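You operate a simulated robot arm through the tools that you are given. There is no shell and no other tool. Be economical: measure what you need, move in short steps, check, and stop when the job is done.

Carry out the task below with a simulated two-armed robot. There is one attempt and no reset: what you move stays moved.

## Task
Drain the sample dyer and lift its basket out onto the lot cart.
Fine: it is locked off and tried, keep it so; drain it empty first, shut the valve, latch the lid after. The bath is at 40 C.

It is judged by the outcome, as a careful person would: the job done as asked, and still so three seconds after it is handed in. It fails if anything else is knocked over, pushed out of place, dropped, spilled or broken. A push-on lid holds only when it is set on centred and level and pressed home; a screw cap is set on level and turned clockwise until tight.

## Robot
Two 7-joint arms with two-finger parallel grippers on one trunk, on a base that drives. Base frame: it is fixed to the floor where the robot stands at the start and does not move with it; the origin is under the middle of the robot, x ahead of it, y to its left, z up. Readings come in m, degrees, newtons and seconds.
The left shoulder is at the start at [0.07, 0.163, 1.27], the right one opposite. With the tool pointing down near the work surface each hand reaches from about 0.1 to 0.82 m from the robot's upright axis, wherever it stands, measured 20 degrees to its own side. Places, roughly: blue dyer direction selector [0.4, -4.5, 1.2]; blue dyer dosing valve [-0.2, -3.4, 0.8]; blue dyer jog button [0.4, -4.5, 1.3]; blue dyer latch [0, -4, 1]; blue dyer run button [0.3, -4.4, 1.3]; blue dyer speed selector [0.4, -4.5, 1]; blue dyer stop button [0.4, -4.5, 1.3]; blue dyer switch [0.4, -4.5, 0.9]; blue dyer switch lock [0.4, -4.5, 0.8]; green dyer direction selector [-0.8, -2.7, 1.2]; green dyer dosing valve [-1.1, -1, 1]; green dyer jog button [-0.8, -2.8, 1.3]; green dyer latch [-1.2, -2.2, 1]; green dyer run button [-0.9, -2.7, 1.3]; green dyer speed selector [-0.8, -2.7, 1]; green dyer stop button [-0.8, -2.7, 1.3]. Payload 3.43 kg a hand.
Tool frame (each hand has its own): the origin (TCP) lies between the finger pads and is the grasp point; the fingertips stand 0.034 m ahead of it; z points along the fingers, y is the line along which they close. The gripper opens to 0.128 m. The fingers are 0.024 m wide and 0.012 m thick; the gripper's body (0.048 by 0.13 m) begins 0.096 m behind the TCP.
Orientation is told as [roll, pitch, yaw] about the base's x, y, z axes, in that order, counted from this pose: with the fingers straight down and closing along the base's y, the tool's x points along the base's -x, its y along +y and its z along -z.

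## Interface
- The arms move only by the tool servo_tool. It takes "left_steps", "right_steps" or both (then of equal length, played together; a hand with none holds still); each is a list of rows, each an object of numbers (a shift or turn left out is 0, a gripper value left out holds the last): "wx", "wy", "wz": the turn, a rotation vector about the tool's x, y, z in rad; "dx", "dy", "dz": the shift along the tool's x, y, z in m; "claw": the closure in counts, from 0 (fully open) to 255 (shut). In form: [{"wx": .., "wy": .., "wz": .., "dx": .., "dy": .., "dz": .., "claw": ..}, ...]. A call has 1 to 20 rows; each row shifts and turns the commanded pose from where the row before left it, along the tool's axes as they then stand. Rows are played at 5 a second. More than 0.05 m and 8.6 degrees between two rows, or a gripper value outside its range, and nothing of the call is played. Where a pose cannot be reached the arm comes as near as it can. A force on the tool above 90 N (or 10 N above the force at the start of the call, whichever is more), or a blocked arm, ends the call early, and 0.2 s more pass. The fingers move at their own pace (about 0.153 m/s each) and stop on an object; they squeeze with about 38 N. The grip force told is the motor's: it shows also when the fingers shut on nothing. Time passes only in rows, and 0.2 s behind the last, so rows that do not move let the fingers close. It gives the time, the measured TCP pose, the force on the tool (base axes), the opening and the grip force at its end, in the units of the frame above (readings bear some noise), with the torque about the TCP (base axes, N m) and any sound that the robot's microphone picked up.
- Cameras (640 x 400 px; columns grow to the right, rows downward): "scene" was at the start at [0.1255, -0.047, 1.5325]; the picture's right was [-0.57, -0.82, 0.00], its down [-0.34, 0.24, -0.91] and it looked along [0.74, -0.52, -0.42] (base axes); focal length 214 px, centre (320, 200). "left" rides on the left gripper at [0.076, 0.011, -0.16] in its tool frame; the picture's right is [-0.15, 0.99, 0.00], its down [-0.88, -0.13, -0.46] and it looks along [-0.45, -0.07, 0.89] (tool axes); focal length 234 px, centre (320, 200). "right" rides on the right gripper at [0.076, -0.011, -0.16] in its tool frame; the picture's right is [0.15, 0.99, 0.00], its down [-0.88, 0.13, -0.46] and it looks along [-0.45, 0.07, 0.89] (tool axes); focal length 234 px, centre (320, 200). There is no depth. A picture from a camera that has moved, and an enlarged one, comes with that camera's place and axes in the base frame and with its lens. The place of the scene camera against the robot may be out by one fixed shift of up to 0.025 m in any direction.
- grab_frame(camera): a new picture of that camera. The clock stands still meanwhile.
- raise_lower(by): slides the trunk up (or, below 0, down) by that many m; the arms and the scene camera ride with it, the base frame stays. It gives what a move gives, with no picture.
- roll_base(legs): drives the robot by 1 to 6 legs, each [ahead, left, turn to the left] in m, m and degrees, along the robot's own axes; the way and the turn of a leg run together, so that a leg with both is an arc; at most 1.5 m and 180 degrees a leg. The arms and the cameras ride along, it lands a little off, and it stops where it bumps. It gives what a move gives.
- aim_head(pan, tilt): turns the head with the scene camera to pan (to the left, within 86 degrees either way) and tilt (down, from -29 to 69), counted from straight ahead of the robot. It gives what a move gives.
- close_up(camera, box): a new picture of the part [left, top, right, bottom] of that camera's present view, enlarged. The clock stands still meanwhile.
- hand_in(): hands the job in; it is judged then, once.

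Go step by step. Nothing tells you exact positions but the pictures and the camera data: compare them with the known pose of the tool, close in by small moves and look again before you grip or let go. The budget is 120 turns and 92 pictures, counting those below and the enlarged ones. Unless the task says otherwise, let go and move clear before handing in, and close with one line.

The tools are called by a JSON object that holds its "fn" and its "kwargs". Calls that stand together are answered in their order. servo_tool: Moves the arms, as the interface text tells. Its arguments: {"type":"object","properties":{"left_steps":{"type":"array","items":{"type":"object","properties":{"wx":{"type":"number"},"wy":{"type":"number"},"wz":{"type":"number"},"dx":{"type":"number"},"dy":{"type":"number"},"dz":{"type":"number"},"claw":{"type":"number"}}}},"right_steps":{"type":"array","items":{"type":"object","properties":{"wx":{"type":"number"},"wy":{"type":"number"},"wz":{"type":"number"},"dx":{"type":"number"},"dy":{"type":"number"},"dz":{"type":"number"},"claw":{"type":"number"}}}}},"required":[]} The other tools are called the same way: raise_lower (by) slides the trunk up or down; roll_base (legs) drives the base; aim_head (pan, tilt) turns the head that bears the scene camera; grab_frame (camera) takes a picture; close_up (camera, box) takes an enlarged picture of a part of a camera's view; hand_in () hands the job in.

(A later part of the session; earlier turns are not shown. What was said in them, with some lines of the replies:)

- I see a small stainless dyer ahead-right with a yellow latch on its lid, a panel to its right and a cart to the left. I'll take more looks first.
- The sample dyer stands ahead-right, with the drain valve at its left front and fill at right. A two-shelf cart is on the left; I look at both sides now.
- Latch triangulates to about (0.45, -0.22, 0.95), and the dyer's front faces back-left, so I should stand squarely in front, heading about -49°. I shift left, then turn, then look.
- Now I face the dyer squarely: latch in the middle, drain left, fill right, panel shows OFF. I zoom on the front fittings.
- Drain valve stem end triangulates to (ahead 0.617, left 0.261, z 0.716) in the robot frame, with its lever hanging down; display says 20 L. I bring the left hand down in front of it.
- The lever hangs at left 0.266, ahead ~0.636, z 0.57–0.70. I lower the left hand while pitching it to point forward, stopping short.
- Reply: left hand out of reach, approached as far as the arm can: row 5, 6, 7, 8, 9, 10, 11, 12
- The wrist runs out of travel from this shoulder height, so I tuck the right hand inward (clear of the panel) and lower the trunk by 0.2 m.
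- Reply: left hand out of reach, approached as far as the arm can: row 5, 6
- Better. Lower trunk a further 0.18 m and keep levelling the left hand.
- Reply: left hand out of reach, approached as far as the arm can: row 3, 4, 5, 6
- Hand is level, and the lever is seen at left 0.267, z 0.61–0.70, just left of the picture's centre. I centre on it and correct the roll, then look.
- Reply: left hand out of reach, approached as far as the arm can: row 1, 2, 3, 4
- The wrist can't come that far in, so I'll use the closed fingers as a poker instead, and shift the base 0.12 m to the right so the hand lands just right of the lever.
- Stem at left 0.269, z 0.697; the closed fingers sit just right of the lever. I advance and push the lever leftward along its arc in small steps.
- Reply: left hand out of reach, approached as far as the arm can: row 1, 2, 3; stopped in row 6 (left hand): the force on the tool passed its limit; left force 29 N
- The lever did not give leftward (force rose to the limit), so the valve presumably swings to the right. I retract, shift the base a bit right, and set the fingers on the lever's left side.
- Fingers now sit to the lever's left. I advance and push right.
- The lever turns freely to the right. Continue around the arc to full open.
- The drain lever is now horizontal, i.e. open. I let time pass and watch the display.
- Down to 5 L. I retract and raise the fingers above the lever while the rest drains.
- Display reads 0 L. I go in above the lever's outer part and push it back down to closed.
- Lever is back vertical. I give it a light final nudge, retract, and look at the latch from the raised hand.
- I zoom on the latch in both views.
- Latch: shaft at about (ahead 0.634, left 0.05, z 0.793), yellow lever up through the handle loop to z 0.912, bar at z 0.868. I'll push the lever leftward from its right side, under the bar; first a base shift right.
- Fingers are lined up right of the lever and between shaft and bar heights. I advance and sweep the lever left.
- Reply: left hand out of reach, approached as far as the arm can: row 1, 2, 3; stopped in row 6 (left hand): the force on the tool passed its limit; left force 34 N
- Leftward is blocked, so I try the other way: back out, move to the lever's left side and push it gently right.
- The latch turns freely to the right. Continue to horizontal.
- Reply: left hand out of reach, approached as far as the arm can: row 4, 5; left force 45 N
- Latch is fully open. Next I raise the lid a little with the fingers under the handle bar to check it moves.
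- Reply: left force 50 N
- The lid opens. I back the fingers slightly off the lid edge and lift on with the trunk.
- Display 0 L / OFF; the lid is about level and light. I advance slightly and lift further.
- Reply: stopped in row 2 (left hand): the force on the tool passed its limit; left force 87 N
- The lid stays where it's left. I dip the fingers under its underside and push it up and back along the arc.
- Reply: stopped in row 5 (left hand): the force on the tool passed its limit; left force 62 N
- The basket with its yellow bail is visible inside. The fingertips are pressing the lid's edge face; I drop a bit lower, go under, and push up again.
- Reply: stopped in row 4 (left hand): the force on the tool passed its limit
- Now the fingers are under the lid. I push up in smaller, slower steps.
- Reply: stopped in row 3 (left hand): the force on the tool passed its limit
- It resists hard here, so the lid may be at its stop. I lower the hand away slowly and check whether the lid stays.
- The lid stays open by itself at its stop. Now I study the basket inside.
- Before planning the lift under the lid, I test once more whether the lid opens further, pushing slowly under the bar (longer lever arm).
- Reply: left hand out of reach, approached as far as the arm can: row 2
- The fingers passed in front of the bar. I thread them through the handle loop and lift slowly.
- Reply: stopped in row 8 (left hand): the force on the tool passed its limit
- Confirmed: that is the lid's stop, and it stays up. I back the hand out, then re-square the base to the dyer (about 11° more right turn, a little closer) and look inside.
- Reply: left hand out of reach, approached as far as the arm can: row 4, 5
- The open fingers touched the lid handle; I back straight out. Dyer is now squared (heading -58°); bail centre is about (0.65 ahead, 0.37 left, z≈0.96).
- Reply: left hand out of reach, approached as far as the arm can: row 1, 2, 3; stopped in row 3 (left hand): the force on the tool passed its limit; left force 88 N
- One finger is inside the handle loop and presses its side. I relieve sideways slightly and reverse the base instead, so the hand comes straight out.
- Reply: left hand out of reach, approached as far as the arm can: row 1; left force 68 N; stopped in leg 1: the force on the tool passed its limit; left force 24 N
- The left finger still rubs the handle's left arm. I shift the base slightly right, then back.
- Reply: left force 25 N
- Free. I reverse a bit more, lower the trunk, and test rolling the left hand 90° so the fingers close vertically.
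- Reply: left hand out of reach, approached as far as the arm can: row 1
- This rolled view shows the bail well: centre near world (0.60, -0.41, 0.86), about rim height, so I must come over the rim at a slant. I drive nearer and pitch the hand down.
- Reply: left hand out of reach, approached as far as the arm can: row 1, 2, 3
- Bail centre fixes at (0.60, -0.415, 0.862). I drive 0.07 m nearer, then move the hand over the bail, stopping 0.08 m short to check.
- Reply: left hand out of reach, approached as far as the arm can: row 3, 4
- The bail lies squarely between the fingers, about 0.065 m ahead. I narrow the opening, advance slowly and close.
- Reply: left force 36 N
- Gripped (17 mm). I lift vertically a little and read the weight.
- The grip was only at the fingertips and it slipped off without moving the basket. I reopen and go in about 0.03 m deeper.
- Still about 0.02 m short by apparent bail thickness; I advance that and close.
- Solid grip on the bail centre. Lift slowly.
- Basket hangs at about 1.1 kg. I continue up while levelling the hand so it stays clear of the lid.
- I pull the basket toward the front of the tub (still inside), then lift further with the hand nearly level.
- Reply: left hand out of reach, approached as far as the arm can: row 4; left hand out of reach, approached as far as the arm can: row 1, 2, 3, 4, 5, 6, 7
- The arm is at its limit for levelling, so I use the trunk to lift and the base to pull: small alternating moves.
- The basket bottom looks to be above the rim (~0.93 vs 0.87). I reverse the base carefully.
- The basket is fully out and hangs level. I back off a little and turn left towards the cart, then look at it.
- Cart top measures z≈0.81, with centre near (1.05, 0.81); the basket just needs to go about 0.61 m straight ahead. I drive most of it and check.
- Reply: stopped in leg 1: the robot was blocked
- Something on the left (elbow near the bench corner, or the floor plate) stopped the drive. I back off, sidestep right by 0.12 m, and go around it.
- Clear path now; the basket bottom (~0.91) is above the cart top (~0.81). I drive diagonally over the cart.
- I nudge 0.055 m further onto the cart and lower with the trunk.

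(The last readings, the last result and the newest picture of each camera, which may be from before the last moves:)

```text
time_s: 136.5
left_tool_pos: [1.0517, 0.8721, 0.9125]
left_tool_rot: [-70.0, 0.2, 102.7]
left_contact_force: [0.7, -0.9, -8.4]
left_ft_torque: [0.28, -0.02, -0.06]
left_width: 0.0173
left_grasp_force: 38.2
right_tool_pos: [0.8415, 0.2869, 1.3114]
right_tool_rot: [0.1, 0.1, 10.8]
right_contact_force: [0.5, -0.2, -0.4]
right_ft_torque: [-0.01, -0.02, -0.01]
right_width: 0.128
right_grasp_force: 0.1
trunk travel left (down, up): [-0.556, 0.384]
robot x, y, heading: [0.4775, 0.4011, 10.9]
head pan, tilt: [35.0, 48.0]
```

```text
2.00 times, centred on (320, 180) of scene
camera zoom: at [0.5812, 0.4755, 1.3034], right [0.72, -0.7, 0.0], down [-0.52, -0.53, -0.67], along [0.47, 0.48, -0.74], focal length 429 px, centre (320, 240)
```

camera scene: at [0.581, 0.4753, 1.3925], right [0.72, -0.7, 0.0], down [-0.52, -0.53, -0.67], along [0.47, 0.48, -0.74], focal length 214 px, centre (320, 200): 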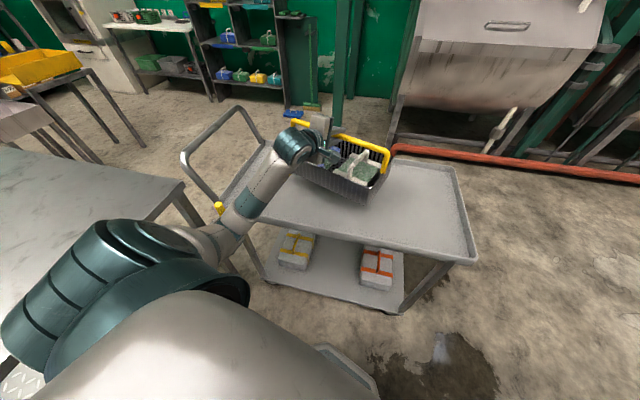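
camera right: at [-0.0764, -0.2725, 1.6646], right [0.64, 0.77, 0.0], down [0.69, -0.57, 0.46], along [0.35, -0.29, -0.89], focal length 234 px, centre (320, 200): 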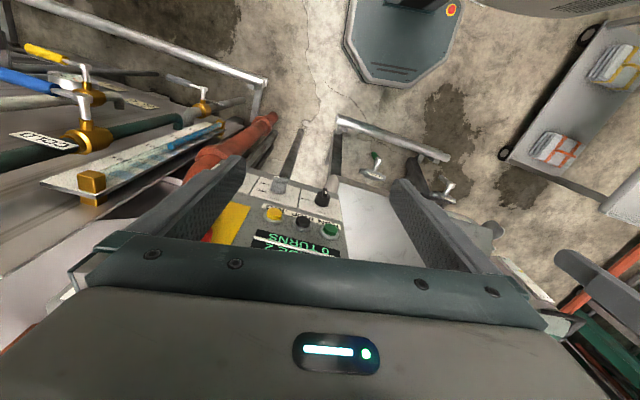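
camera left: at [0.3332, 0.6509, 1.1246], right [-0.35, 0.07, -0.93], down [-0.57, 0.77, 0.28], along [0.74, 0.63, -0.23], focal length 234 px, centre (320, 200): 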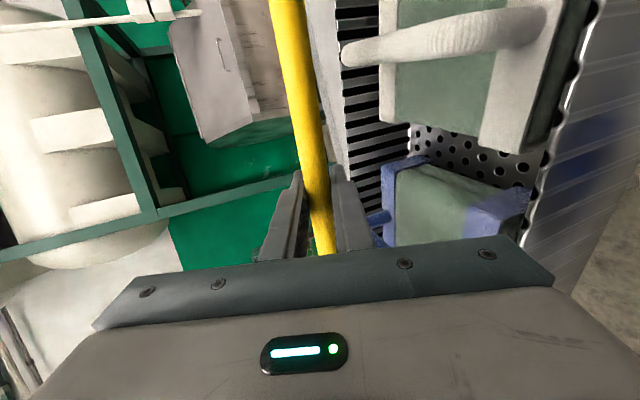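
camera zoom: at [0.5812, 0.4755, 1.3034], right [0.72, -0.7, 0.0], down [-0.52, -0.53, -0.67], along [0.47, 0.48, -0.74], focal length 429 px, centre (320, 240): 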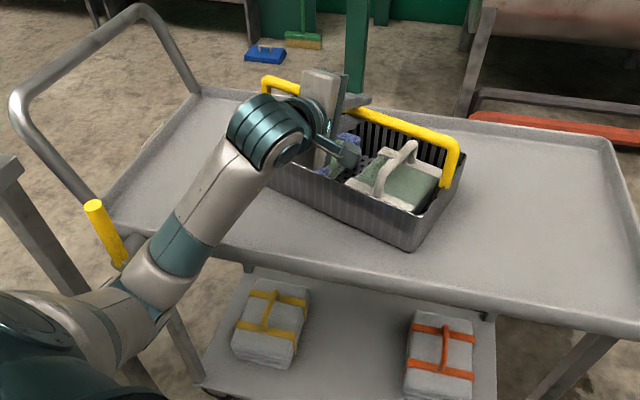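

Contact begins (weight on the hand falls). A few more millimetres.

{"fn": "raise_lower", "kwargs": {"by": -0.006}}

{"fn": "raise_lower", "kwargs": {"by": -0.005}}

```text
time_s: 137.1
left_tool_pos: [1.0504, 0.8715, 0.9114]
left_tool_rot: [-70.6, 0.1, 102.9]
left_contact_force: [9.8, 3.9, 18.4]
left_ft_torque: [0.23, 0.15, -0.58]
left_width: 0.0174
left_grasp_force: 38.1
right_tool_pos: [0.8421, 0.2865, 1.3075]
right_tool_rot: [0.2, 0.0, 10.8]
right_contact_force: [0.3, -0.6, 0.3]
right_ft_torque: [0.0, 0.01, -0.01]
right_width: 0.1282
right_grasp_force: 0.0
trunk travel left (down, up): [-0.55, 0.39]
robot x, y, heading: [0.4728, 0.3986, 11.0]
head pan, tilt: [35.0, 48.0]
```

```text
time_s: 137.6
left_tool_pos: [1.0506, 0.8707, 0.9117]
left_tool_rot: [-71.1, 0.1, 102.9]
left_contact_force: [18.5, 10.7, 51.3]
left_ft_torque: [0.5, 0.53, 0.49]
left_width: 0.0176
left_grasp_force: 38.4
right_tool_pos: [0.8388, 0.2845, 1.302]
right_tool_rot: [0.3, -0.2, 10.8]
right_contact_force: [0.1, 0.4, 1.0]
right_ft_torque: [0.0, -0.02, 0.02]
right_width: 0.1282
right_grasp_force: 0.0
trunk travel left (down, up): [-0.545, 0.395]
robot x, y, heading: [0.4777, 0.4026, 10.9]
head pan, tilt: [35.0, 48.0]
```

Seated firmly. I relieve the pressure, open the fingers and back out.

{"fn": "raise_lower", "kwargs": {"by": 0.009}}

{"fn": "servo_tool", "kwargs": {"left_steps": [{"claw": 145}, {}, {}, {"dz": -0.015}, {"dz": -0.015}, {"dz": -0.015}, {"dz": -0.015}, {"dz": -0.015}, {}]}}

{"fn": "grab_frame", "kwargs": {"camera": "left"}}

```text
time_s: 138.2
left_tool_pos: [1.0502, 0.8716, 0.9126]
left_tool_rot: [-70.1, 0.0, 102.8]
left_contact_force: [9.8, 9.9, 26.9]
left_ft_torque: [0.46, 0.34, 0.0]
left_width: 0.0177
left_grasp_force: 37.9
right_tool_pos: [0.84, 0.2872, 1.3098]
right_tool_rot: [0.2, -0.1, 10.8]
right_contact_force: [0.2, -0.1, -0.5]
right_ft_torque: [-0.05, -0.03, 0.0]
right_width: 0.128
right_grasp_force: 0.1
trunk travel left (down, up): [-0.554, 0.386]
robot x, y, heading: [0.4755, 0.4027, 10.7]
head pan, tilt: [35.0, 48.0]
```

```text
time_s: 140.2
left_tool_pos: [0.9812, 0.8542, 0.9381]
left_tool_rot: [-70.0, 0.2, 102.8]
left_contact_force: [0.1, -0.4, -0.3]
left_ft_torque: [-0.02, -0.02, 0.01]
left_width: 0.0553
left_grasp_force: 0.0
right_tool_pos: [0.8415, 0.2884, 1.3112]
right_tool_rot: [0.2, -0.2, 10.8]
right_contact_force: [-0.2, 0.6, -0.2]
right_ft_torque: [0.04, 0.01, -0.02]
right_width: 0.1279
right_grasp_force: 0.1
trunk travel left (down, up): [-0.554, 0.386]
robot x, y, heading: [0.4745, 0.4026, 10.9]
head pan, tilt: [35.0, 48.0]
```

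```text
8 pictures are left
camera left: at [0.8489, 0.7464, 0.9812], right [-0.36, 0.07, -0.93], down [-0.57, 0.78, 0.28], along [0.74, 0.63, -0.24], focal length 234 px, centre (320, 200)
```

left: 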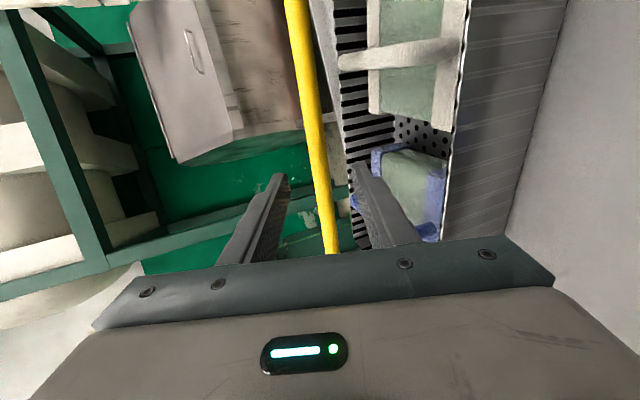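

The basket stands on the cart, hand clear. I raise the trunk, shut the fingers and drive back the way I came, to set up for closing the lid by pressing its handle bar down.

{"fn": "raise_lower", "kwargs": {"by": 0.38}}

{"fn": "roll_base", "kwargs": {"legs": [[-0.1, -0.022, 0], [-0.25, -0.1, 0], [-0.26, 0, 0]]}}

```text
time_s: 143.9
left_tool_pos: [0.983, 0.8555, 1.317]
left_tool_rot: [-69.9, 0.2, 102.7]
left_contact_force: [0.6, 0.6, -0.2]
left_ft_torque: [-0.04, -0.01, -0.03]
left_width: 0.0551
left_grasp_force: 0.0
right_tool_pos: [0.8411, 0.2873, 1.6902]
right_tool_rot: [0.2, -0.1, 10.8]
right_contact_force: [0.3, -0.6, 0.1]
right_ft_torque: [-0.01, 0.01, 0.0]
right_width: 0.1281
right_grasp_force: 0.1
trunk travel left (down, up): [-0.934, 0.006]
robot x, y, heading: [0.4798, 0.4026, 11.1]
head pan, tilt: [35.0, 48.0]
```

```text
time_s: 148.0
left_tool_pos: [0.4077, 0.6186, 1.3162]
left_tool_rot: [-69.9, 0.2, 102.5]
left_contact_force: [0.6, 0.1, 0.1]
left_ft_torque: [0.02, -0.02, 0.02]
left_width: 0.0551
left_grasp_force: 0.0
right_tool_pos: [0.2662, 0.0515, 1.6895]
right_tool_rot: [0.3, 0.0, 10.6]
right_contact_force: [0.6, 0.3, -0.8]
right_ft_torque: [0.02, 0.04, 0.04]
right_width: 0.1279
right_grasp_force: 0.0
trunk travel left (down, up): [-0.934, 0.006]
robot x, y, heading: [-0.099, 0.1652, 10.5]
head pan, tilt: [35.0, 48.0]
```

{"fn": "roll_base", "kwargs": {"legs": [[0, 0, -40], [-0.12, 0, 0], [0, 0, -28.5]]}}

{"fn": "servo_tool", "kwargs": {"left_steps": [{"claw": 255, "dy": -0.02, "dz": -0.008}, {"dy": -0.02, "dz": -0.008}, {"dy": -0.012, "dz": -0.004}, {}]}}

{"fn": "aim_head", "kwargs": {"pan": 15, "tilt": 35}}

{"fn": "grab_frame", "kwargs": {"camera": "scene"}}

```text
time_s: 152.6
left_tool_pos: [0.3985, -0.0855, 1.3183]
left_tool_rot: [-70.0, 0.3, 33.5]
left_contact_force: [0.8, 0.4, 0.1]
left_ft_torque: [0.0, -0.01, -0.03]
left_width: 0.055
left_grasp_force: 0.2
right_tool_pos: [-0.1831, -0.1553, 1.6914]
right_tool_rot: [0.2, -0.1, -58.4]
right_contact_force: [0.1, 0.5, 0.2]
right_ft_torque: [-0.02, 0.02, -0.01]
right_width: 0.1282
right_grasp_force: 0.1
trunk travel left (down, up): [-0.934, 0.006]
robot x, y, heading: [-0.2063, 0.2276, -58.1]
head pan, tilt: [35.0, 48.0]
```

```text
time_s: 153.6
left_tool_pos: [0.401, -0.0879, 1.3724]
left_tool_rot: [-69.9, 0.1, 33.6]
left_contact_force: [-0.5, 0.5, -0.1]
left_ft_torque: [0.02, -0.01, 0.0]
left_width: 0.0002
left_grasp_force: 32.6
left hand out of reach, approached as far as the arm can: row 2
right_tool_pos: [-0.1824, -0.1549, 1.6893]
right_tool_rot: [0.2, 0.0, -58.4]
right_contact_force: [0.4, -0.2, -0.8]
right_ft_torque: [0.0, 0.01, 0.01]
right_width: 0.1281
right_grasp_force: 0.1
trunk travel left (down, up): [-0.934, 0.006]
robot x, y, heading: [-0.2074, 0.227, -58.2]
head pan, tilt: [35.0, 48.0]
```

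```text
time_s: 154.4
left_tool_pos: [0.4013, -0.0887, 1.3719]
left_tool_rot: [-70.0, 0.2, 33.6]
left_contact_force: [0.0, -0.6, 0.7]
left_ft_torque: [0.04, -0.02, -0.01]
left_width: 0.0
left_grasp_force: 33.4
right_tool_pos: [-0.1823, -0.1571, 1.6903]
right_tool_rot: [0.2, -0.1, -58.3]
right_contact_force: [0.1, -0.2, -0.5]
right_ft_torque: [-0.02, -0.01, 0.0]
right_width: 0.128
right_grasp_force: 0.2
trunk travel left (down, up): [-0.934, 0.006]
robot x, y, heading: [-0.2058, 0.228, -58.4]
head pan, tilt: [15.0, 35.0]
```

```text
7 pictures are left
camera scene: at [-0.114, 0.1291, 1.7004], right [-0.69, -0.73, 0.0], down [-0.42, 0.39, -0.82], along [0.6, -0.56, -0.57], focal length 214 px, centre (320, 200)
```

scene: 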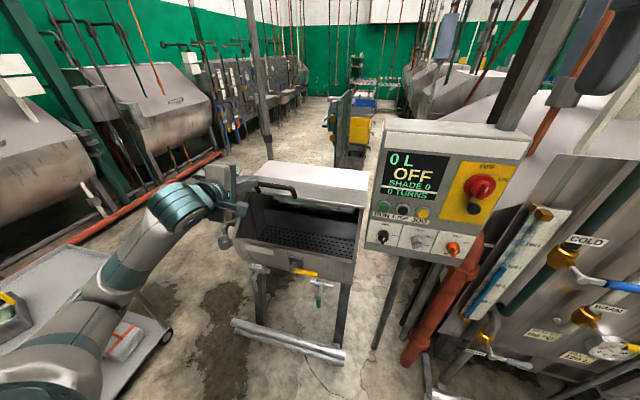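

The tub is empty and basket is on the cart. I move the closed fingers over the handle bar and press it down with the trunk in stages.

{"fn": "roll_base", "kwargs": {"legs": [[0.15, 0, 0]]}}

{"fn": "raise_lower", "kwargs": {"by": -0.09}}

{"fn": "grab_frame", "kwargs": {"camera": "left"}}

```text
time_s: 155.8
left_tool_pos: [0.478, -0.2142, 1.3733]
left_tool_rot: [-70.3, 0.2, 33.6]
left_contact_force: [0.7, -0.2, 0.6]
left_ft_torque: [-0.01, -0.05, 0.02]
left_width: 0.0001
left_grasp_force: 33.1
right_tool_pos: [-0.1051, -0.2806, 1.6911]
right_tool_rot: [0.2, -0.1, -58.4]
right_contact_force: [-0.2, 0.7, -0.2]
right_ft_torque: [-0.02, 0.02, 0.01]
right_width: 0.128
right_grasp_force: 0.0
trunk travel left (down, up): [-0.934, 0.006]
robot x, y, heading: [-0.1299, 0.097, -58.2]
head pan, tilt: [15.0, 35.0]
```

```text
time_s: 157.0
left_tool_pos: [0.4798, -0.2166, 1.2822]
left_tool_rot: [-70.1, 0.2, 33.6]
left_contact_force: [-2.4, 2.9, 1.3]
left_ft_torque: [0.04, 0.03, -0.07]
left_width: 0.0
left_grasp_force: 32.8
right_tool_pos: [-0.1037, -0.284, 1.6003]
right_tool_rot: [0.1, 0.0, -58.4]
right_contact_force: [0.3, -0.7, 0.3]
right_ft_torque: [0.02, 0.0, -0.03]
right_width: 0.1277
right_grasp_force: 0.2
trunk travel left (down, up): [-0.844, 0.096]
robot x, y, heading: [-0.1286, 0.0991, -58.5]
head pan, tilt: [15.0, 35.0]
```

```text
6 pictures are left
camera left: at [0.3331, -0.1303, 1.3262], right [-0.07, 0.36, -0.93], down [0.52, 0.81, 0.28], along [0.85, -0.47, -0.24], focal length 234 px, centre (320, 200)
```

left: 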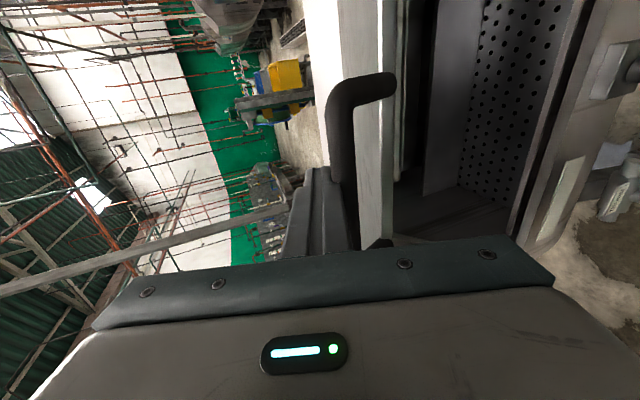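

Fingers sit on top of the bar. Continue down in stages.

{"fn": "raise_lower", "kwargs": {"by": -0.1}}

{"fn": "raise_lower", "kwargs": {"by": -0.1}}

{"fn": "grab_frame", "kwargs": {"camera": "left"}}

```text
time_s: 157.9
left_tool_pos: [0.4678, -0.1968, 1.2289]
left_tool_rot: [-71.7, -0.2, 33.5]
left_contact_force: [-47.8, 60.5, 26.8]
left_ft_torque: [0.96, 0.97, -0.57]
left_width: 0.0002
left_grasp_force: 33.3
right_tool_pos: [-0.1119, -0.2693, 1.5358]
right_tool_rot: [0.2, -0.5, -57.9]
right_contact_force: [0.6, -0.7, 0.0]
right_ft_torque: [0.06, 0.06, 0.0]
right_width: 0.128
right_grasp_force: 0.0
trunk travel left (down, up): [-0.776, 0.164]
robot x, y, heading: [-0.1293, 0.1037, -57.6]
head pan, tilt: [15.0, 35.0]
stopped: the force on the tool passed its limit (the readings are from after the stop); the commanded pose is now the measured one
```

```text
time_s: 158.4
left_tool_pos: [0.4665, -0.1932, 1.2191]
left_tool_rot: [-72.1, -0.4, 33.3]
left_contact_force: [-46.3, 55.7, 23.1]
left_ft_torque: [0.91, 0.85, -0.5]
left_width: 0.0
left_grasp_force: 33.0
right_tool_pos: [-0.1108, -0.2672, 1.5229]
right_tool_rot: [0.3, -0.5, -57.7]
right_contact_force: [0.5, 0.3, 0.3]
right_ft_torque: [0.01, 0.06, -0.02]
right_width: 0.1281
right_grasp_force: 0.1
trunk travel left (down, up): [-0.764, 0.176]
robot x, y, heading: [-0.1265, 0.1005, -57.7]
head pan, tilt: [15.0, 35.0]
stopped: the force on the tool passed its limit (the readings are from after the stop); the commanded pose is now the measured one
```

```text
5 pictures are left
camera left: at [0.3179, -0.1059, 1.2563], right [-0.04, 0.34, -0.94], down [0.52, 0.81, 0.27], along [0.85, -0.48, -0.21], focal length 234 px, centre (320, 200)
```

left: 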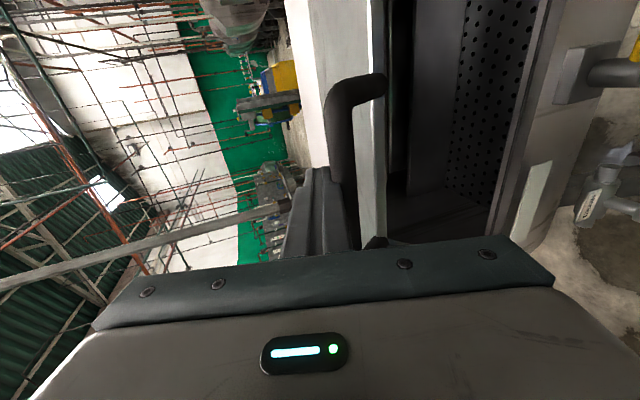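

The bar swings outward and pushes on the gripper body, so I back the base 0.05 m and keep lowering.

{"fn": "roll_base", "kwargs": {"legs": [[-0.045, 0, 0]]}}

{"fn": "raise_lower", "kwargs": {"by": -0.06}}

{"fn": "raise_lower", "kwargs": {"by": -0.06}}

```text
time_s: 159.3
left_tool_pos: [0.4569, -0.1736, 1.2055]
left_tool_rot: [-70.7, -0.2, 33.6]
left_contact_force: [0.3, -0.4, 0.2]
left_ft_torque: [0.0, 0.01, 0.01]
left_width: 0.0001
left_grasp_force: 32.5
right_tool_pos: [-0.1217, -0.2504, 1.5184]
right_tool_rot: [0.2, 0.2, -58.0]
right_contact_force: [0.5, -0.2, 0.0]
right_ft_torque: [0.1, 0.1, 0.0]
right_width: 0.1281
right_grasp_force: 0.1
trunk travel left (down, up): [-0.764, 0.176]
robot x, y, heading: [-0.1511, 0.1345, -57.8]
head pan, tilt: [15.0, 35.0]
```

```text
time_s: 160.3
left_tool_pos: [0.4534, -0.1696, 1.1492]
left_tool_rot: [-70.9, -0.1, 33.7]
left_contact_force: [0.2, 0.1, -0.9]
left_ft_torque: [0.0, -0.01, -0.01]
left_width: 0.0
left_grasp_force: 32.8
right_tool_pos: [-0.1264, -0.243, 1.4602]
right_tool_rot: [0.1, 0.1, -57.9]
right_contact_force: [-0.1, -1.5, -0.7]
right_ft_torque: [-0.02, 0.0, -0.01]
right_width: 0.1281
right_grasp_force: 0.0
trunk travel left (down, up): [-0.704, 0.236]
robot x, y, heading: [-0.1522, 0.1392, -57.8]
head pan, tilt: [15.0, 35.0]
```

```text
time_s: 161.3
left_tool_pos: [0.454, -0.1695, 1.089]
left_tool_rot: [-70.8, -0.1, 33.6]
left_contact_force: [0.3, -0.3, -0.2]
left_ft_torque: [0.0, -0.01, 0.01]
left_width: 0.0
left_grasp_force: 32.5
right_tool_pos: [-0.1255, -0.243, 1.4004]
right_tool_rot: [0.2, 0.0, -58.1]
right_contact_force: [0.0, -0.4, -0.3]
right_ft_torque: [0.0, -0.02, -0.02]
right_width: 0.1279
right_grasp_force: 0.0
trunk travel left (down, up): [-0.644, 0.296]
robot x, y, heading: [-0.1483, 0.141, -58.2]
head pan, tilt: [15.0, 35.0]
```

{"fn": "grab_frame", "kwargs": {"camera": "scene"}}

```text
4 pictures are left
camera scene: at [-0.0597, 0.0419, 1.4104], right [-0.68, -0.73, 0.0], down [-0.42, 0.39, -0.82], along [0.6, -0.56, -0.57], focal length 214 px, centre (320, 200)
```

scene: 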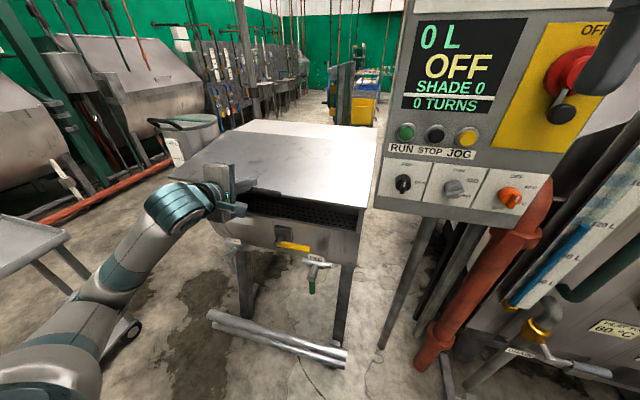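

The lid is coming down with the hand. I continue, edging forward as the bar swings back in.

{"fn": "raise_lower", "kwargs": {"by": -0.07}}

{"fn": "roll_base", "kwargs": {"legs": [[0.025, 0, 0]]}}

{"fn": "raise_lower", "kwargs": {"by": -0.05}}

{"fn": "roll_base", "kwargs": {"legs": [[0.025, 0, 0]]}}

{"fn": "raise_lower", "kwargs": {"by": -0.04}}

```text
time_s: 162.3
left_tool_pos: [0.4538, -0.17, 1.0183]
left_tool_rot: [-70.9, 0.0, 33.7]
left_contact_force: [-0.1, 0.4, -0.4]
left_ft_torque: [-0.04, -0.01, 0.03]
left_width: 0.0
left_grasp_force: 33.2
right_tool_pos: [-0.126, -0.2433, 1.3291]
right_tool_rot: [0.2, 0.1, -58.0]
right_contact_force: [0.3, -0.1, -0.2]
right_ft_torque: [0.0, 0.0, -0.05]
right_width: 0.128
right_grasp_force: 0.0
trunk travel left (down, up): [-0.574, 0.366]
robot x, y, heading: [-0.1551, 0.139, -57.9]
head pan, tilt: [15.0, 35.0]
```

```text
time_s: 163.2
left_tool_pos: [0.4658, -0.19, 1.0202]
left_tool_rot: [-71.0, -0.1, 33.5]
left_contact_force: [-0.8, -0.5, 0.1]
left_ft_torque: [-0.01, 0.0, 0.02]
left_width: 0.0002
left_grasp_force: 33.2
right_tool_pos: [-0.1149, -0.2627, 1.3311]
right_tool_rot: [0.3, -0.1, -58.1]
right_contact_force: [0.3, 0.0, 0.6]
right_ft_torque: [0.04, -0.01, 0.02]
right_width: 0.1281
right_grasp_force: 0.1
trunk travel left (down, up): [-0.574, 0.366]
robot x, y, heading: [-0.1374, 0.1204, -58.0]
head pan, tilt: [15.0, 35.0]
```

```text
time_s: 164.1
left_tool_pos: [0.4677, -0.19, 0.9692]
left_tool_rot: [-71.0, -0.1, 33.6]
left_contact_force: [-0.1, -0.5, 0.6]
left_ft_torque: [0.0, -0.01, 0.03]
left_width: 0.0001
left_grasp_force: 32.9
right_tool_pos: [-0.1131, -0.2634, 1.2803]
right_tool_rot: [0.2, 0.0, -58.0]
right_contact_force: [-0.2, 0.1, 0.4]
right_ft_torque: [-0.02, -0.02, 0.0]
right_width: 0.1281
right_grasp_force: 0.0
trunk travel left (down, up): [-0.524, 0.416]
robot x, y, heading: [-0.1351, 0.1154, -57.8]
head pan, tilt: [15.0, 35.0]
```

```text
time_s: 164.9
left_tool_pos: [0.479, -0.2103, 0.9699]
left_tool_rot: [-71.1, -0.1, 33.6]
left_contact_force: [-0.6, 0.6, 1.1]
left_ft_torque: [-0.01, -0.01, 0.03]
left_width: 0.0001
left_grasp_force: 32.6
right_tool_pos: [-0.0991, -0.2846, 1.2788]
right_tool_rot: [0.1, 0.0, -57.9]
right_contact_force: [0.2, 0.6, 0.4]
right_ft_torque: [0.04, 0.01, 0.02]
right_width: 0.128
right_grasp_force: 0.0
trunk travel left (down, up): [-0.524, 0.416]
robot x, y, heading: [-0.1246, 0.1009, -58.0]
head pan, tilt: [15.0, 35.0]
```

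```text
time_s: 165.7
left_tool_pos: [0.4791, -0.2098, 0.9292]
left_tool_rot: [-71.0, -0.1, 33.6]
left_contact_force: [-0.2, -0.9, 0.3]
left_ft_torque: [-0.02, 0.0, 0.01]
left_width: 0.0
left_grasp_force: 33.1
right_tool_pos: [-0.0995, -0.2833, 1.2398]
right_tool_rot: [0.2, -0.1, -58.0]
right_contact_force: [0.5, 0.2, -0.3]
right_ft_torque: [0.03, -0.01, 0.02]
right_width: 0.1279
right_grasp_force: 0.0
trunk travel left (down, up): [-0.484, 0.456]
robot x, y, heading: [-0.1215, 0.0931, -57.8]
head pan, tilt: [15.0, 35.0]
```

{"fn": "raise_lower", "kwargs": {"by": -0.025}}

{"fn": "raise_lower", "kwargs": {"by": -0.015}}

{"fn": "raise_lower", "kwargs": {"by": -0.01}}

```text
time_s: 166.4
left_tool_pos: [0.4787, -0.2106, 0.9041]
left_tool_rot: [-71.0, -0.1, 33.6]
left_contact_force: [0.0, 1.1, -0.6]
left_ft_torque: [-0.02, -0.02, 0.01]
left_width: 0.0
left_grasp_force: 33.7
right_tool_pos: [-0.0998, -0.2835, 1.2162]
right_tool_rot: [0.2, 0.0, -58.0]
right_contact_force: [0.5, 0.1, 1.3]
right_ft_torque: [-0.01, -0.03, 0.0]
right_width: 0.1281
right_grasp_force: 0.1
trunk travel left (down, up): [-0.459, 0.481]
robot x, y, heading: [-0.1267, 0.0997, -57.9]
head pan, tilt: [15.0, 35.0]
```

```text
time_s: 167.1
left_tool_pos: [0.4795, -0.2118, 0.8953]
left_tool_rot: [-71.6, -0.2, 33.7]
left_contact_force: [9.4, -9.9, 31.3]
left_ft_torque: [-0.28, -0.33, -0.05]
left_width: 0.0
left_grasp_force: 32.8
right_tool_pos: [-0.1016, -0.2848, 1.2006]
right_tool_rot: [0.3, -0.1, -58.0]
right_contact_force: [-0.1, 1.1, -0.2]
right_ft_torque: [0.02, 0.06, 0.0]
right_width: 0.1279
right_grasp_force: 0.1
trunk travel left (down, up): [-0.444, 0.496]
robot x, y, heading: [-0.1266, 0.0962, -58.0]
head pan, tilt: [15.0, 35.0]
```

```text
time_s: 167.6
left_tool_pos: [0.4795, -0.2097, 0.895]
left_tool_rot: [-72.9, -0.3, 33.9]
left_contact_force: [17.8, -20.2, 75.0]
left_ft_torque: [-0.61, -0.71, -0.06]
left_width: 0.0
left_grasp_force: 32.8
right_tool_pos: [-0.1052, -0.2829, 1.1918]
right_tool_rot: [0.4, -0.1, -58.0]
right_contact_force: [-0.3, 0.5, 0.0]
right_ft_torque: [-0.01, -0.04, 0.0]
right_width: 0.1279
right_grasp_force: 0.1
trunk travel left (down, up): [-0.434, 0.506]
robot x, y, heading: [-0.1239, 0.0985, -57.9]
head pan, tilt: [15.0, 35.0]
```

The lid is fully down (firm stop at z≈0.895). I back off and set the closed fingers low, right of the latch shaft, under the horizontal yellow lever.

{"fn": "raise_lower", "kwargs": {"by": 0.03}}

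{"fn": "roll_base", "kwargs": {"legs": [[-0.12, 0, 0], [0, -0.08, 0]]}}

{"fn": "raise_lower", "kwargs": {"by": -0.17}}

{"fn": "grab_frame", "kwargs": {"camera": "left"}}

```text
time_s: 168.4
left_tool_pos: [0.4789, -0.2103, 0.9087]
left_tool_rot: [-70.7, -0.1, 33.6]
left_contact_force: [-0.2, -0.6, 0.6]
left_ft_torque: [0.02, -0.02, 0.01]
left_width: 0.0
left_grasp_force: 33.1
right_tool_pos: [-0.1002, -0.2842, 1.2204]
right_tool_rot: [0.3, 0.0, -58.0]
right_contact_force: [-1.2, -0.5, -0.2]
right_ft_torque: [-0.03, 0.02, -0.03]
right_width: 0.1276
right_grasp_force: 0.2
trunk travel left (down, up): [-0.464, 0.476]
robot x, y, heading: [-0.1241, 0.0952, -57.8]
head pan, tilt: [15.0, 35.0]
```

```text
time_s: 170.3
left_tool_pos: [0.3476, -0.1526, 0.9092]
left_tool_rot: [-70.9, -0.2, 33.6]
left_contact_force: [0.0, -0.5, 0.5]
left_ft_torque: [-0.01, 0.02, 0.02]
left_width: 0.0
left_grasp_force: 33.1
right_tool_pos: [-0.2322, -0.2266, 1.2208]
right_tool_rot: [0.2, 0.0, -58.0]
right_contact_force: [0.0, -0.2, -0.1]
right_ft_torque: [-0.02, -0.06, -0.01]
right_width: 0.1283
right_grasp_force: 0.1
trunk travel left (down, up): [-0.464, 0.476]
robot x, y, heading: [-0.2534, 0.1515, -57.8]
head pan, tilt: [15.0, 35.0]
```

```text
time_s: 172.2
left_tool_pos: [0.348, -0.1526, 0.7391]
left_tool_rot: [-71.0, -0.2, 33.6]
left_contact_force: [-0.5, 0.6, -0.3]
left_ft_torque: [0.0, -0.02, 0.04]
left_width: 0.0002
left_grasp_force: 33.3
right_tool_pos: [-0.2317, -0.2256, 1.0508]
right_tool_rot: [0.2, 0.1, -58.0]
right_contact_force: [-0.5, -0.2, -0.1]
right_ft_torque: [0.01, -0.03, -0.02]
right_width: 0.1278
right_grasp_force: 0.0
trunk travel left (down, up): [-0.294, 0.646]
robot x, y, heading: [-0.2581, 0.1538, -57.7]
head pan, tilt: [15.0, 35.0]
```

```text
3 pictures are left
camera left: at [0.2004, -0.0661, 0.7799], right [-0.06, 0.35, -0.93], down [0.52, 0.81, 0.27], along [0.85, -0.47, -0.23], focal length 234 px, centre (320, 200)
```

left: 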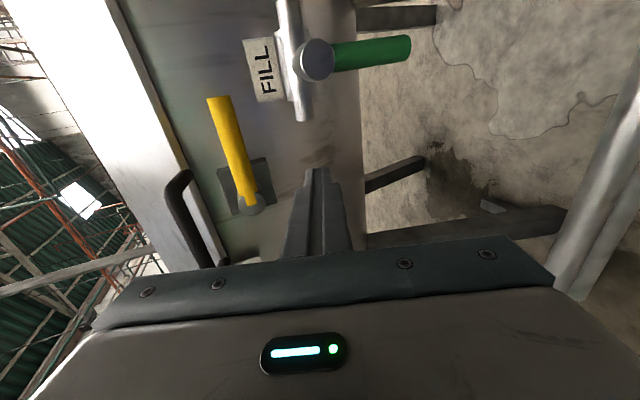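

Lever (z≈0.796, tip at 0.268 left) and shaft (0.392 left) confirmed; the fingers are below it. I advance and sweep the lever up to vertical.

{"fn": "roll_base", "kwargs": {"legs": [[0.123, 0, 0]]}}

{"fn": "servo_tool", "kwargs": {"left_steps": [{"dx": 0.002, "dy": -0.017, "dz": -0.006}, {"dx": 0.002, "dy": -0.017, "dz": -0.006}, {"dx": 0.002, "dy": -0.017, "dz": -0.006}, {}]}}

```text
time_s: 173.4
left_tool_pos: [0.4139, -0.2563, 0.7382]
left_tool_rot: [-70.8, 0.0, 33.7]
left_contact_force: [-0.5, 1.5, 0.1]
left_ft_torque: [0.0, 0.01, -0.03]
left_width: 0.0
left_grasp_force: 33.0
right_tool_pos: [-0.1658, -0.3314, 1.0489]
right_tool_rot: [0.3, 0.0, -57.9]
right_contact_force: [-0.8, -0.6, -0.7]
right_ft_torque: [0.06, 0.05, 0.01]
right_width: 0.128
right_grasp_force: 0.0
trunk travel left (down, up): [-0.294, 0.646]
robot x, y, heading: [-0.194, 0.0527, -57.6]
head pan, tilt: [15.0, 35.0]
```

```text
time_s: 174.4
left_tool_pos: [0.4131, -0.2612, 0.7945]
left_tool_rot: [-70.9, -0.1, 33.7]
left_contact_force: [-1.5, 7.0, -1.5]
left_ft_torque: [-0.13, -0.01, 0.1]
left_width: 0.0
left_grasp_force: 33.0
left hand out of reach, approached as far as the arm can: row 1
right_tool_pos: [-0.1653, -0.3299, 1.0496]
right_tool_rot: [0.1, 0.0, -57.9]
right_contact_force: [0.4, 0.1, 0.2]
right_ft_torque: [0.03, 0.02, -0.01]
right_width: 0.1278
right_grasp_force: 0.1
trunk travel left (down, up): [-0.294, 0.646]
robot x, y, heading: [-0.1901, 0.0505, -57.9]
head pan, tilt: [15.0, 35.0]
```

{"fn": "servo_tool", "kwargs": {"left_steps": [{"dx": -0.004, "dy": -0.0123, "dz": -0.0072}, {"dx": -0.004, "dy": -0.0123, "dz": -0.0042}, {"dx": -0.01, "dy": -0.0095, "dz": -0.0033}, {"dx": -0.01, "dy": -0.0085, "dz": -0.003}, {}]}}

{"fn": "grab_frame", "kwargs": {"camera": "left"}}

```text
time_s: 175.7
left_tool_pos: [0.434, -0.2439, 0.8398]
left_tool_rot: [-71.1, -0.1, 33.6]
left_contact_force: [-0.4, 0.3, -0.2]
left_ft_torque: [0.01, 0.01, -0.01]
left_width: 0.0
left_grasp_force: 33.2
right_tool_pos: [-0.1649, -0.331, 1.0516]
right_tool_rot: [0.2, -0.1, -57.8]
right_contact_force: [-0.8, 0.3, -1.3]
right_ft_torque: [-0.01, 0.02, -0.01]
right_width: 0.128
right_grasp_force: 0.0
trunk travel left (down, up): [-0.294, 0.646]
robot x, y, heading: [-0.1888, 0.0517, -57.8]
head pan, tilt: [15.0, 35.0]
```

```text
2 pictures are left
camera left: at [0.2868, -0.1581, 0.8808], right [-0.06, 0.35, -0.93], down [0.52, 0.81, 0.27], along [0.85, -0.47, -0.23], focal length 234 px, centre (320, 200)
```

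left: 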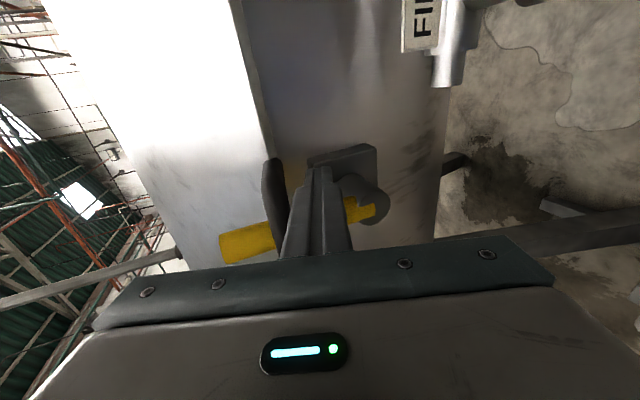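

The lever is vertical again. One light nudge to its stop, then back out straight.

{"fn": "servo_tool", "kwargs": {"left_steps": [{"dx": -0.005}, {"dx": -0.004}, {"dx": 0.012}, {}]}}

{"fn": "roll_base", "kwargs": {"legs": [[-0.25, 0, 0]]}}

{"fn": "aim_head", "kwargs": {"pan": 18, "tilt": 22}}

{"fn": "grab_frame", "kwargs": {"camera": "scene"}}

```text
time_s: 176.7
left_tool_pos: [0.4335, -0.2454, 0.8394]
left_tool_rot: [-71.0, -0.1, 33.8]
left_contact_force: [-0.3, -1.0, -0.3]
left_ft_torque: [-0.03, 0.02, -0.01]
left_width: 0.0004
left_grasp_force: 32.6
right_tool_pos: [-0.164, -0.3302, 1.049]
right_tool_rot: [0.2, 0.1, -57.8]
right_contact_force: [-0.1, -1.2, 0.2]
right_ft_torque: [-0.01, -0.02, 0.01]
right_width: 0.1281
right_grasp_force: 0.0
trunk travel left (down, up): [-0.294, 0.646]
robot x, y, heading: [-0.1899, 0.0518, -57.8]
head pan, tilt: [15.0, 35.0]
```

```text
time_s: 178.5
left_tool_pos: [0.2998, -0.0315, 0.8405]
left_tool_rot: [-71.1, -0.1, 33.8]
left_contact_force: [0.6, 0.7, 0.8]
left_ft_torque: [0.0, 0.02, -0.02]
left_width: 0.0001
left_grasp_force: 33.0
right_tool_pos: [-0.2975, -0.1172, 1.0505]
right_tool_rot: [0.2, 0.0, -57.9]
right_contact_force: [0.0, 0.5, 1.1]
right_ft_torque: [-0.03, -0.03, 0.03]
right_width: 0.128
right_grasp_force: 0.1
trunk travel left (down, up): [-0.294, 0.646]
robot x, y, heading: [-0.327, 0.2608, -57.3]
head pan, tilt: [15.0, 35.0]
```

```text
time_s: 179.2
left_tool_pos: [0.2995, -0.0321, 0.8394]
left_tool_rot: [-70.8, -0.1, 34.0]
left_contact_force: [-0.3, -0.1, 1.2]
left_ft_torque: [0.03, 0.0, -0.04]
left_width: 0.0002
left_grasp_force: 33.2
right_tool_pos: [-0.2973, -0.1187, 1.0499]
right_tool_rot: [0.3, 0.0, -57.8]
right_contact_force: [-0.4, 0.9, -0.1]
right_ft_torque: [0.03, -0.01, 0.0]
right_width: 0.1281
right_grasp_force: 0.1
trunk travel left (down, up): [-0.294, 0.646]
robot x, y, heading: [-0.3273, 0.263, -57.4]
head pan, tilt: [18.0, 22.0]
```

```text
1 pictures are left
camera scene: at [-0.226, 0.1674, 1.081], right [-0.64, -0.77, 0.0], down [-0.29, 0.24, -0.93], along [0.71, -0.59, -0.38], focal length 214 px, centre (320, 200)
```

scene: 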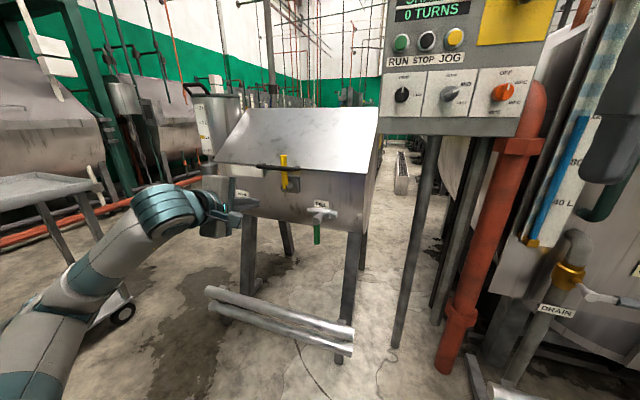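

The lid is down with the latch upright. The panel is still OFF and locked, the display read 0 L, and both hands are clear, so I hand in.

{"fn": "hand_in", "kwargs": {}}

```text
The job is handed in.
```

The dyer is drained to 0 L with its drain valve shut, the basket is on the lot cart, and the lid is closed and latched; the isolator stayed locked OFF throughout. I did not look at the drain lever again after shutting it. One base move stopped against something by the bench on the left; I saw nothing displaced, but part of the bench was hidden behind the arm.
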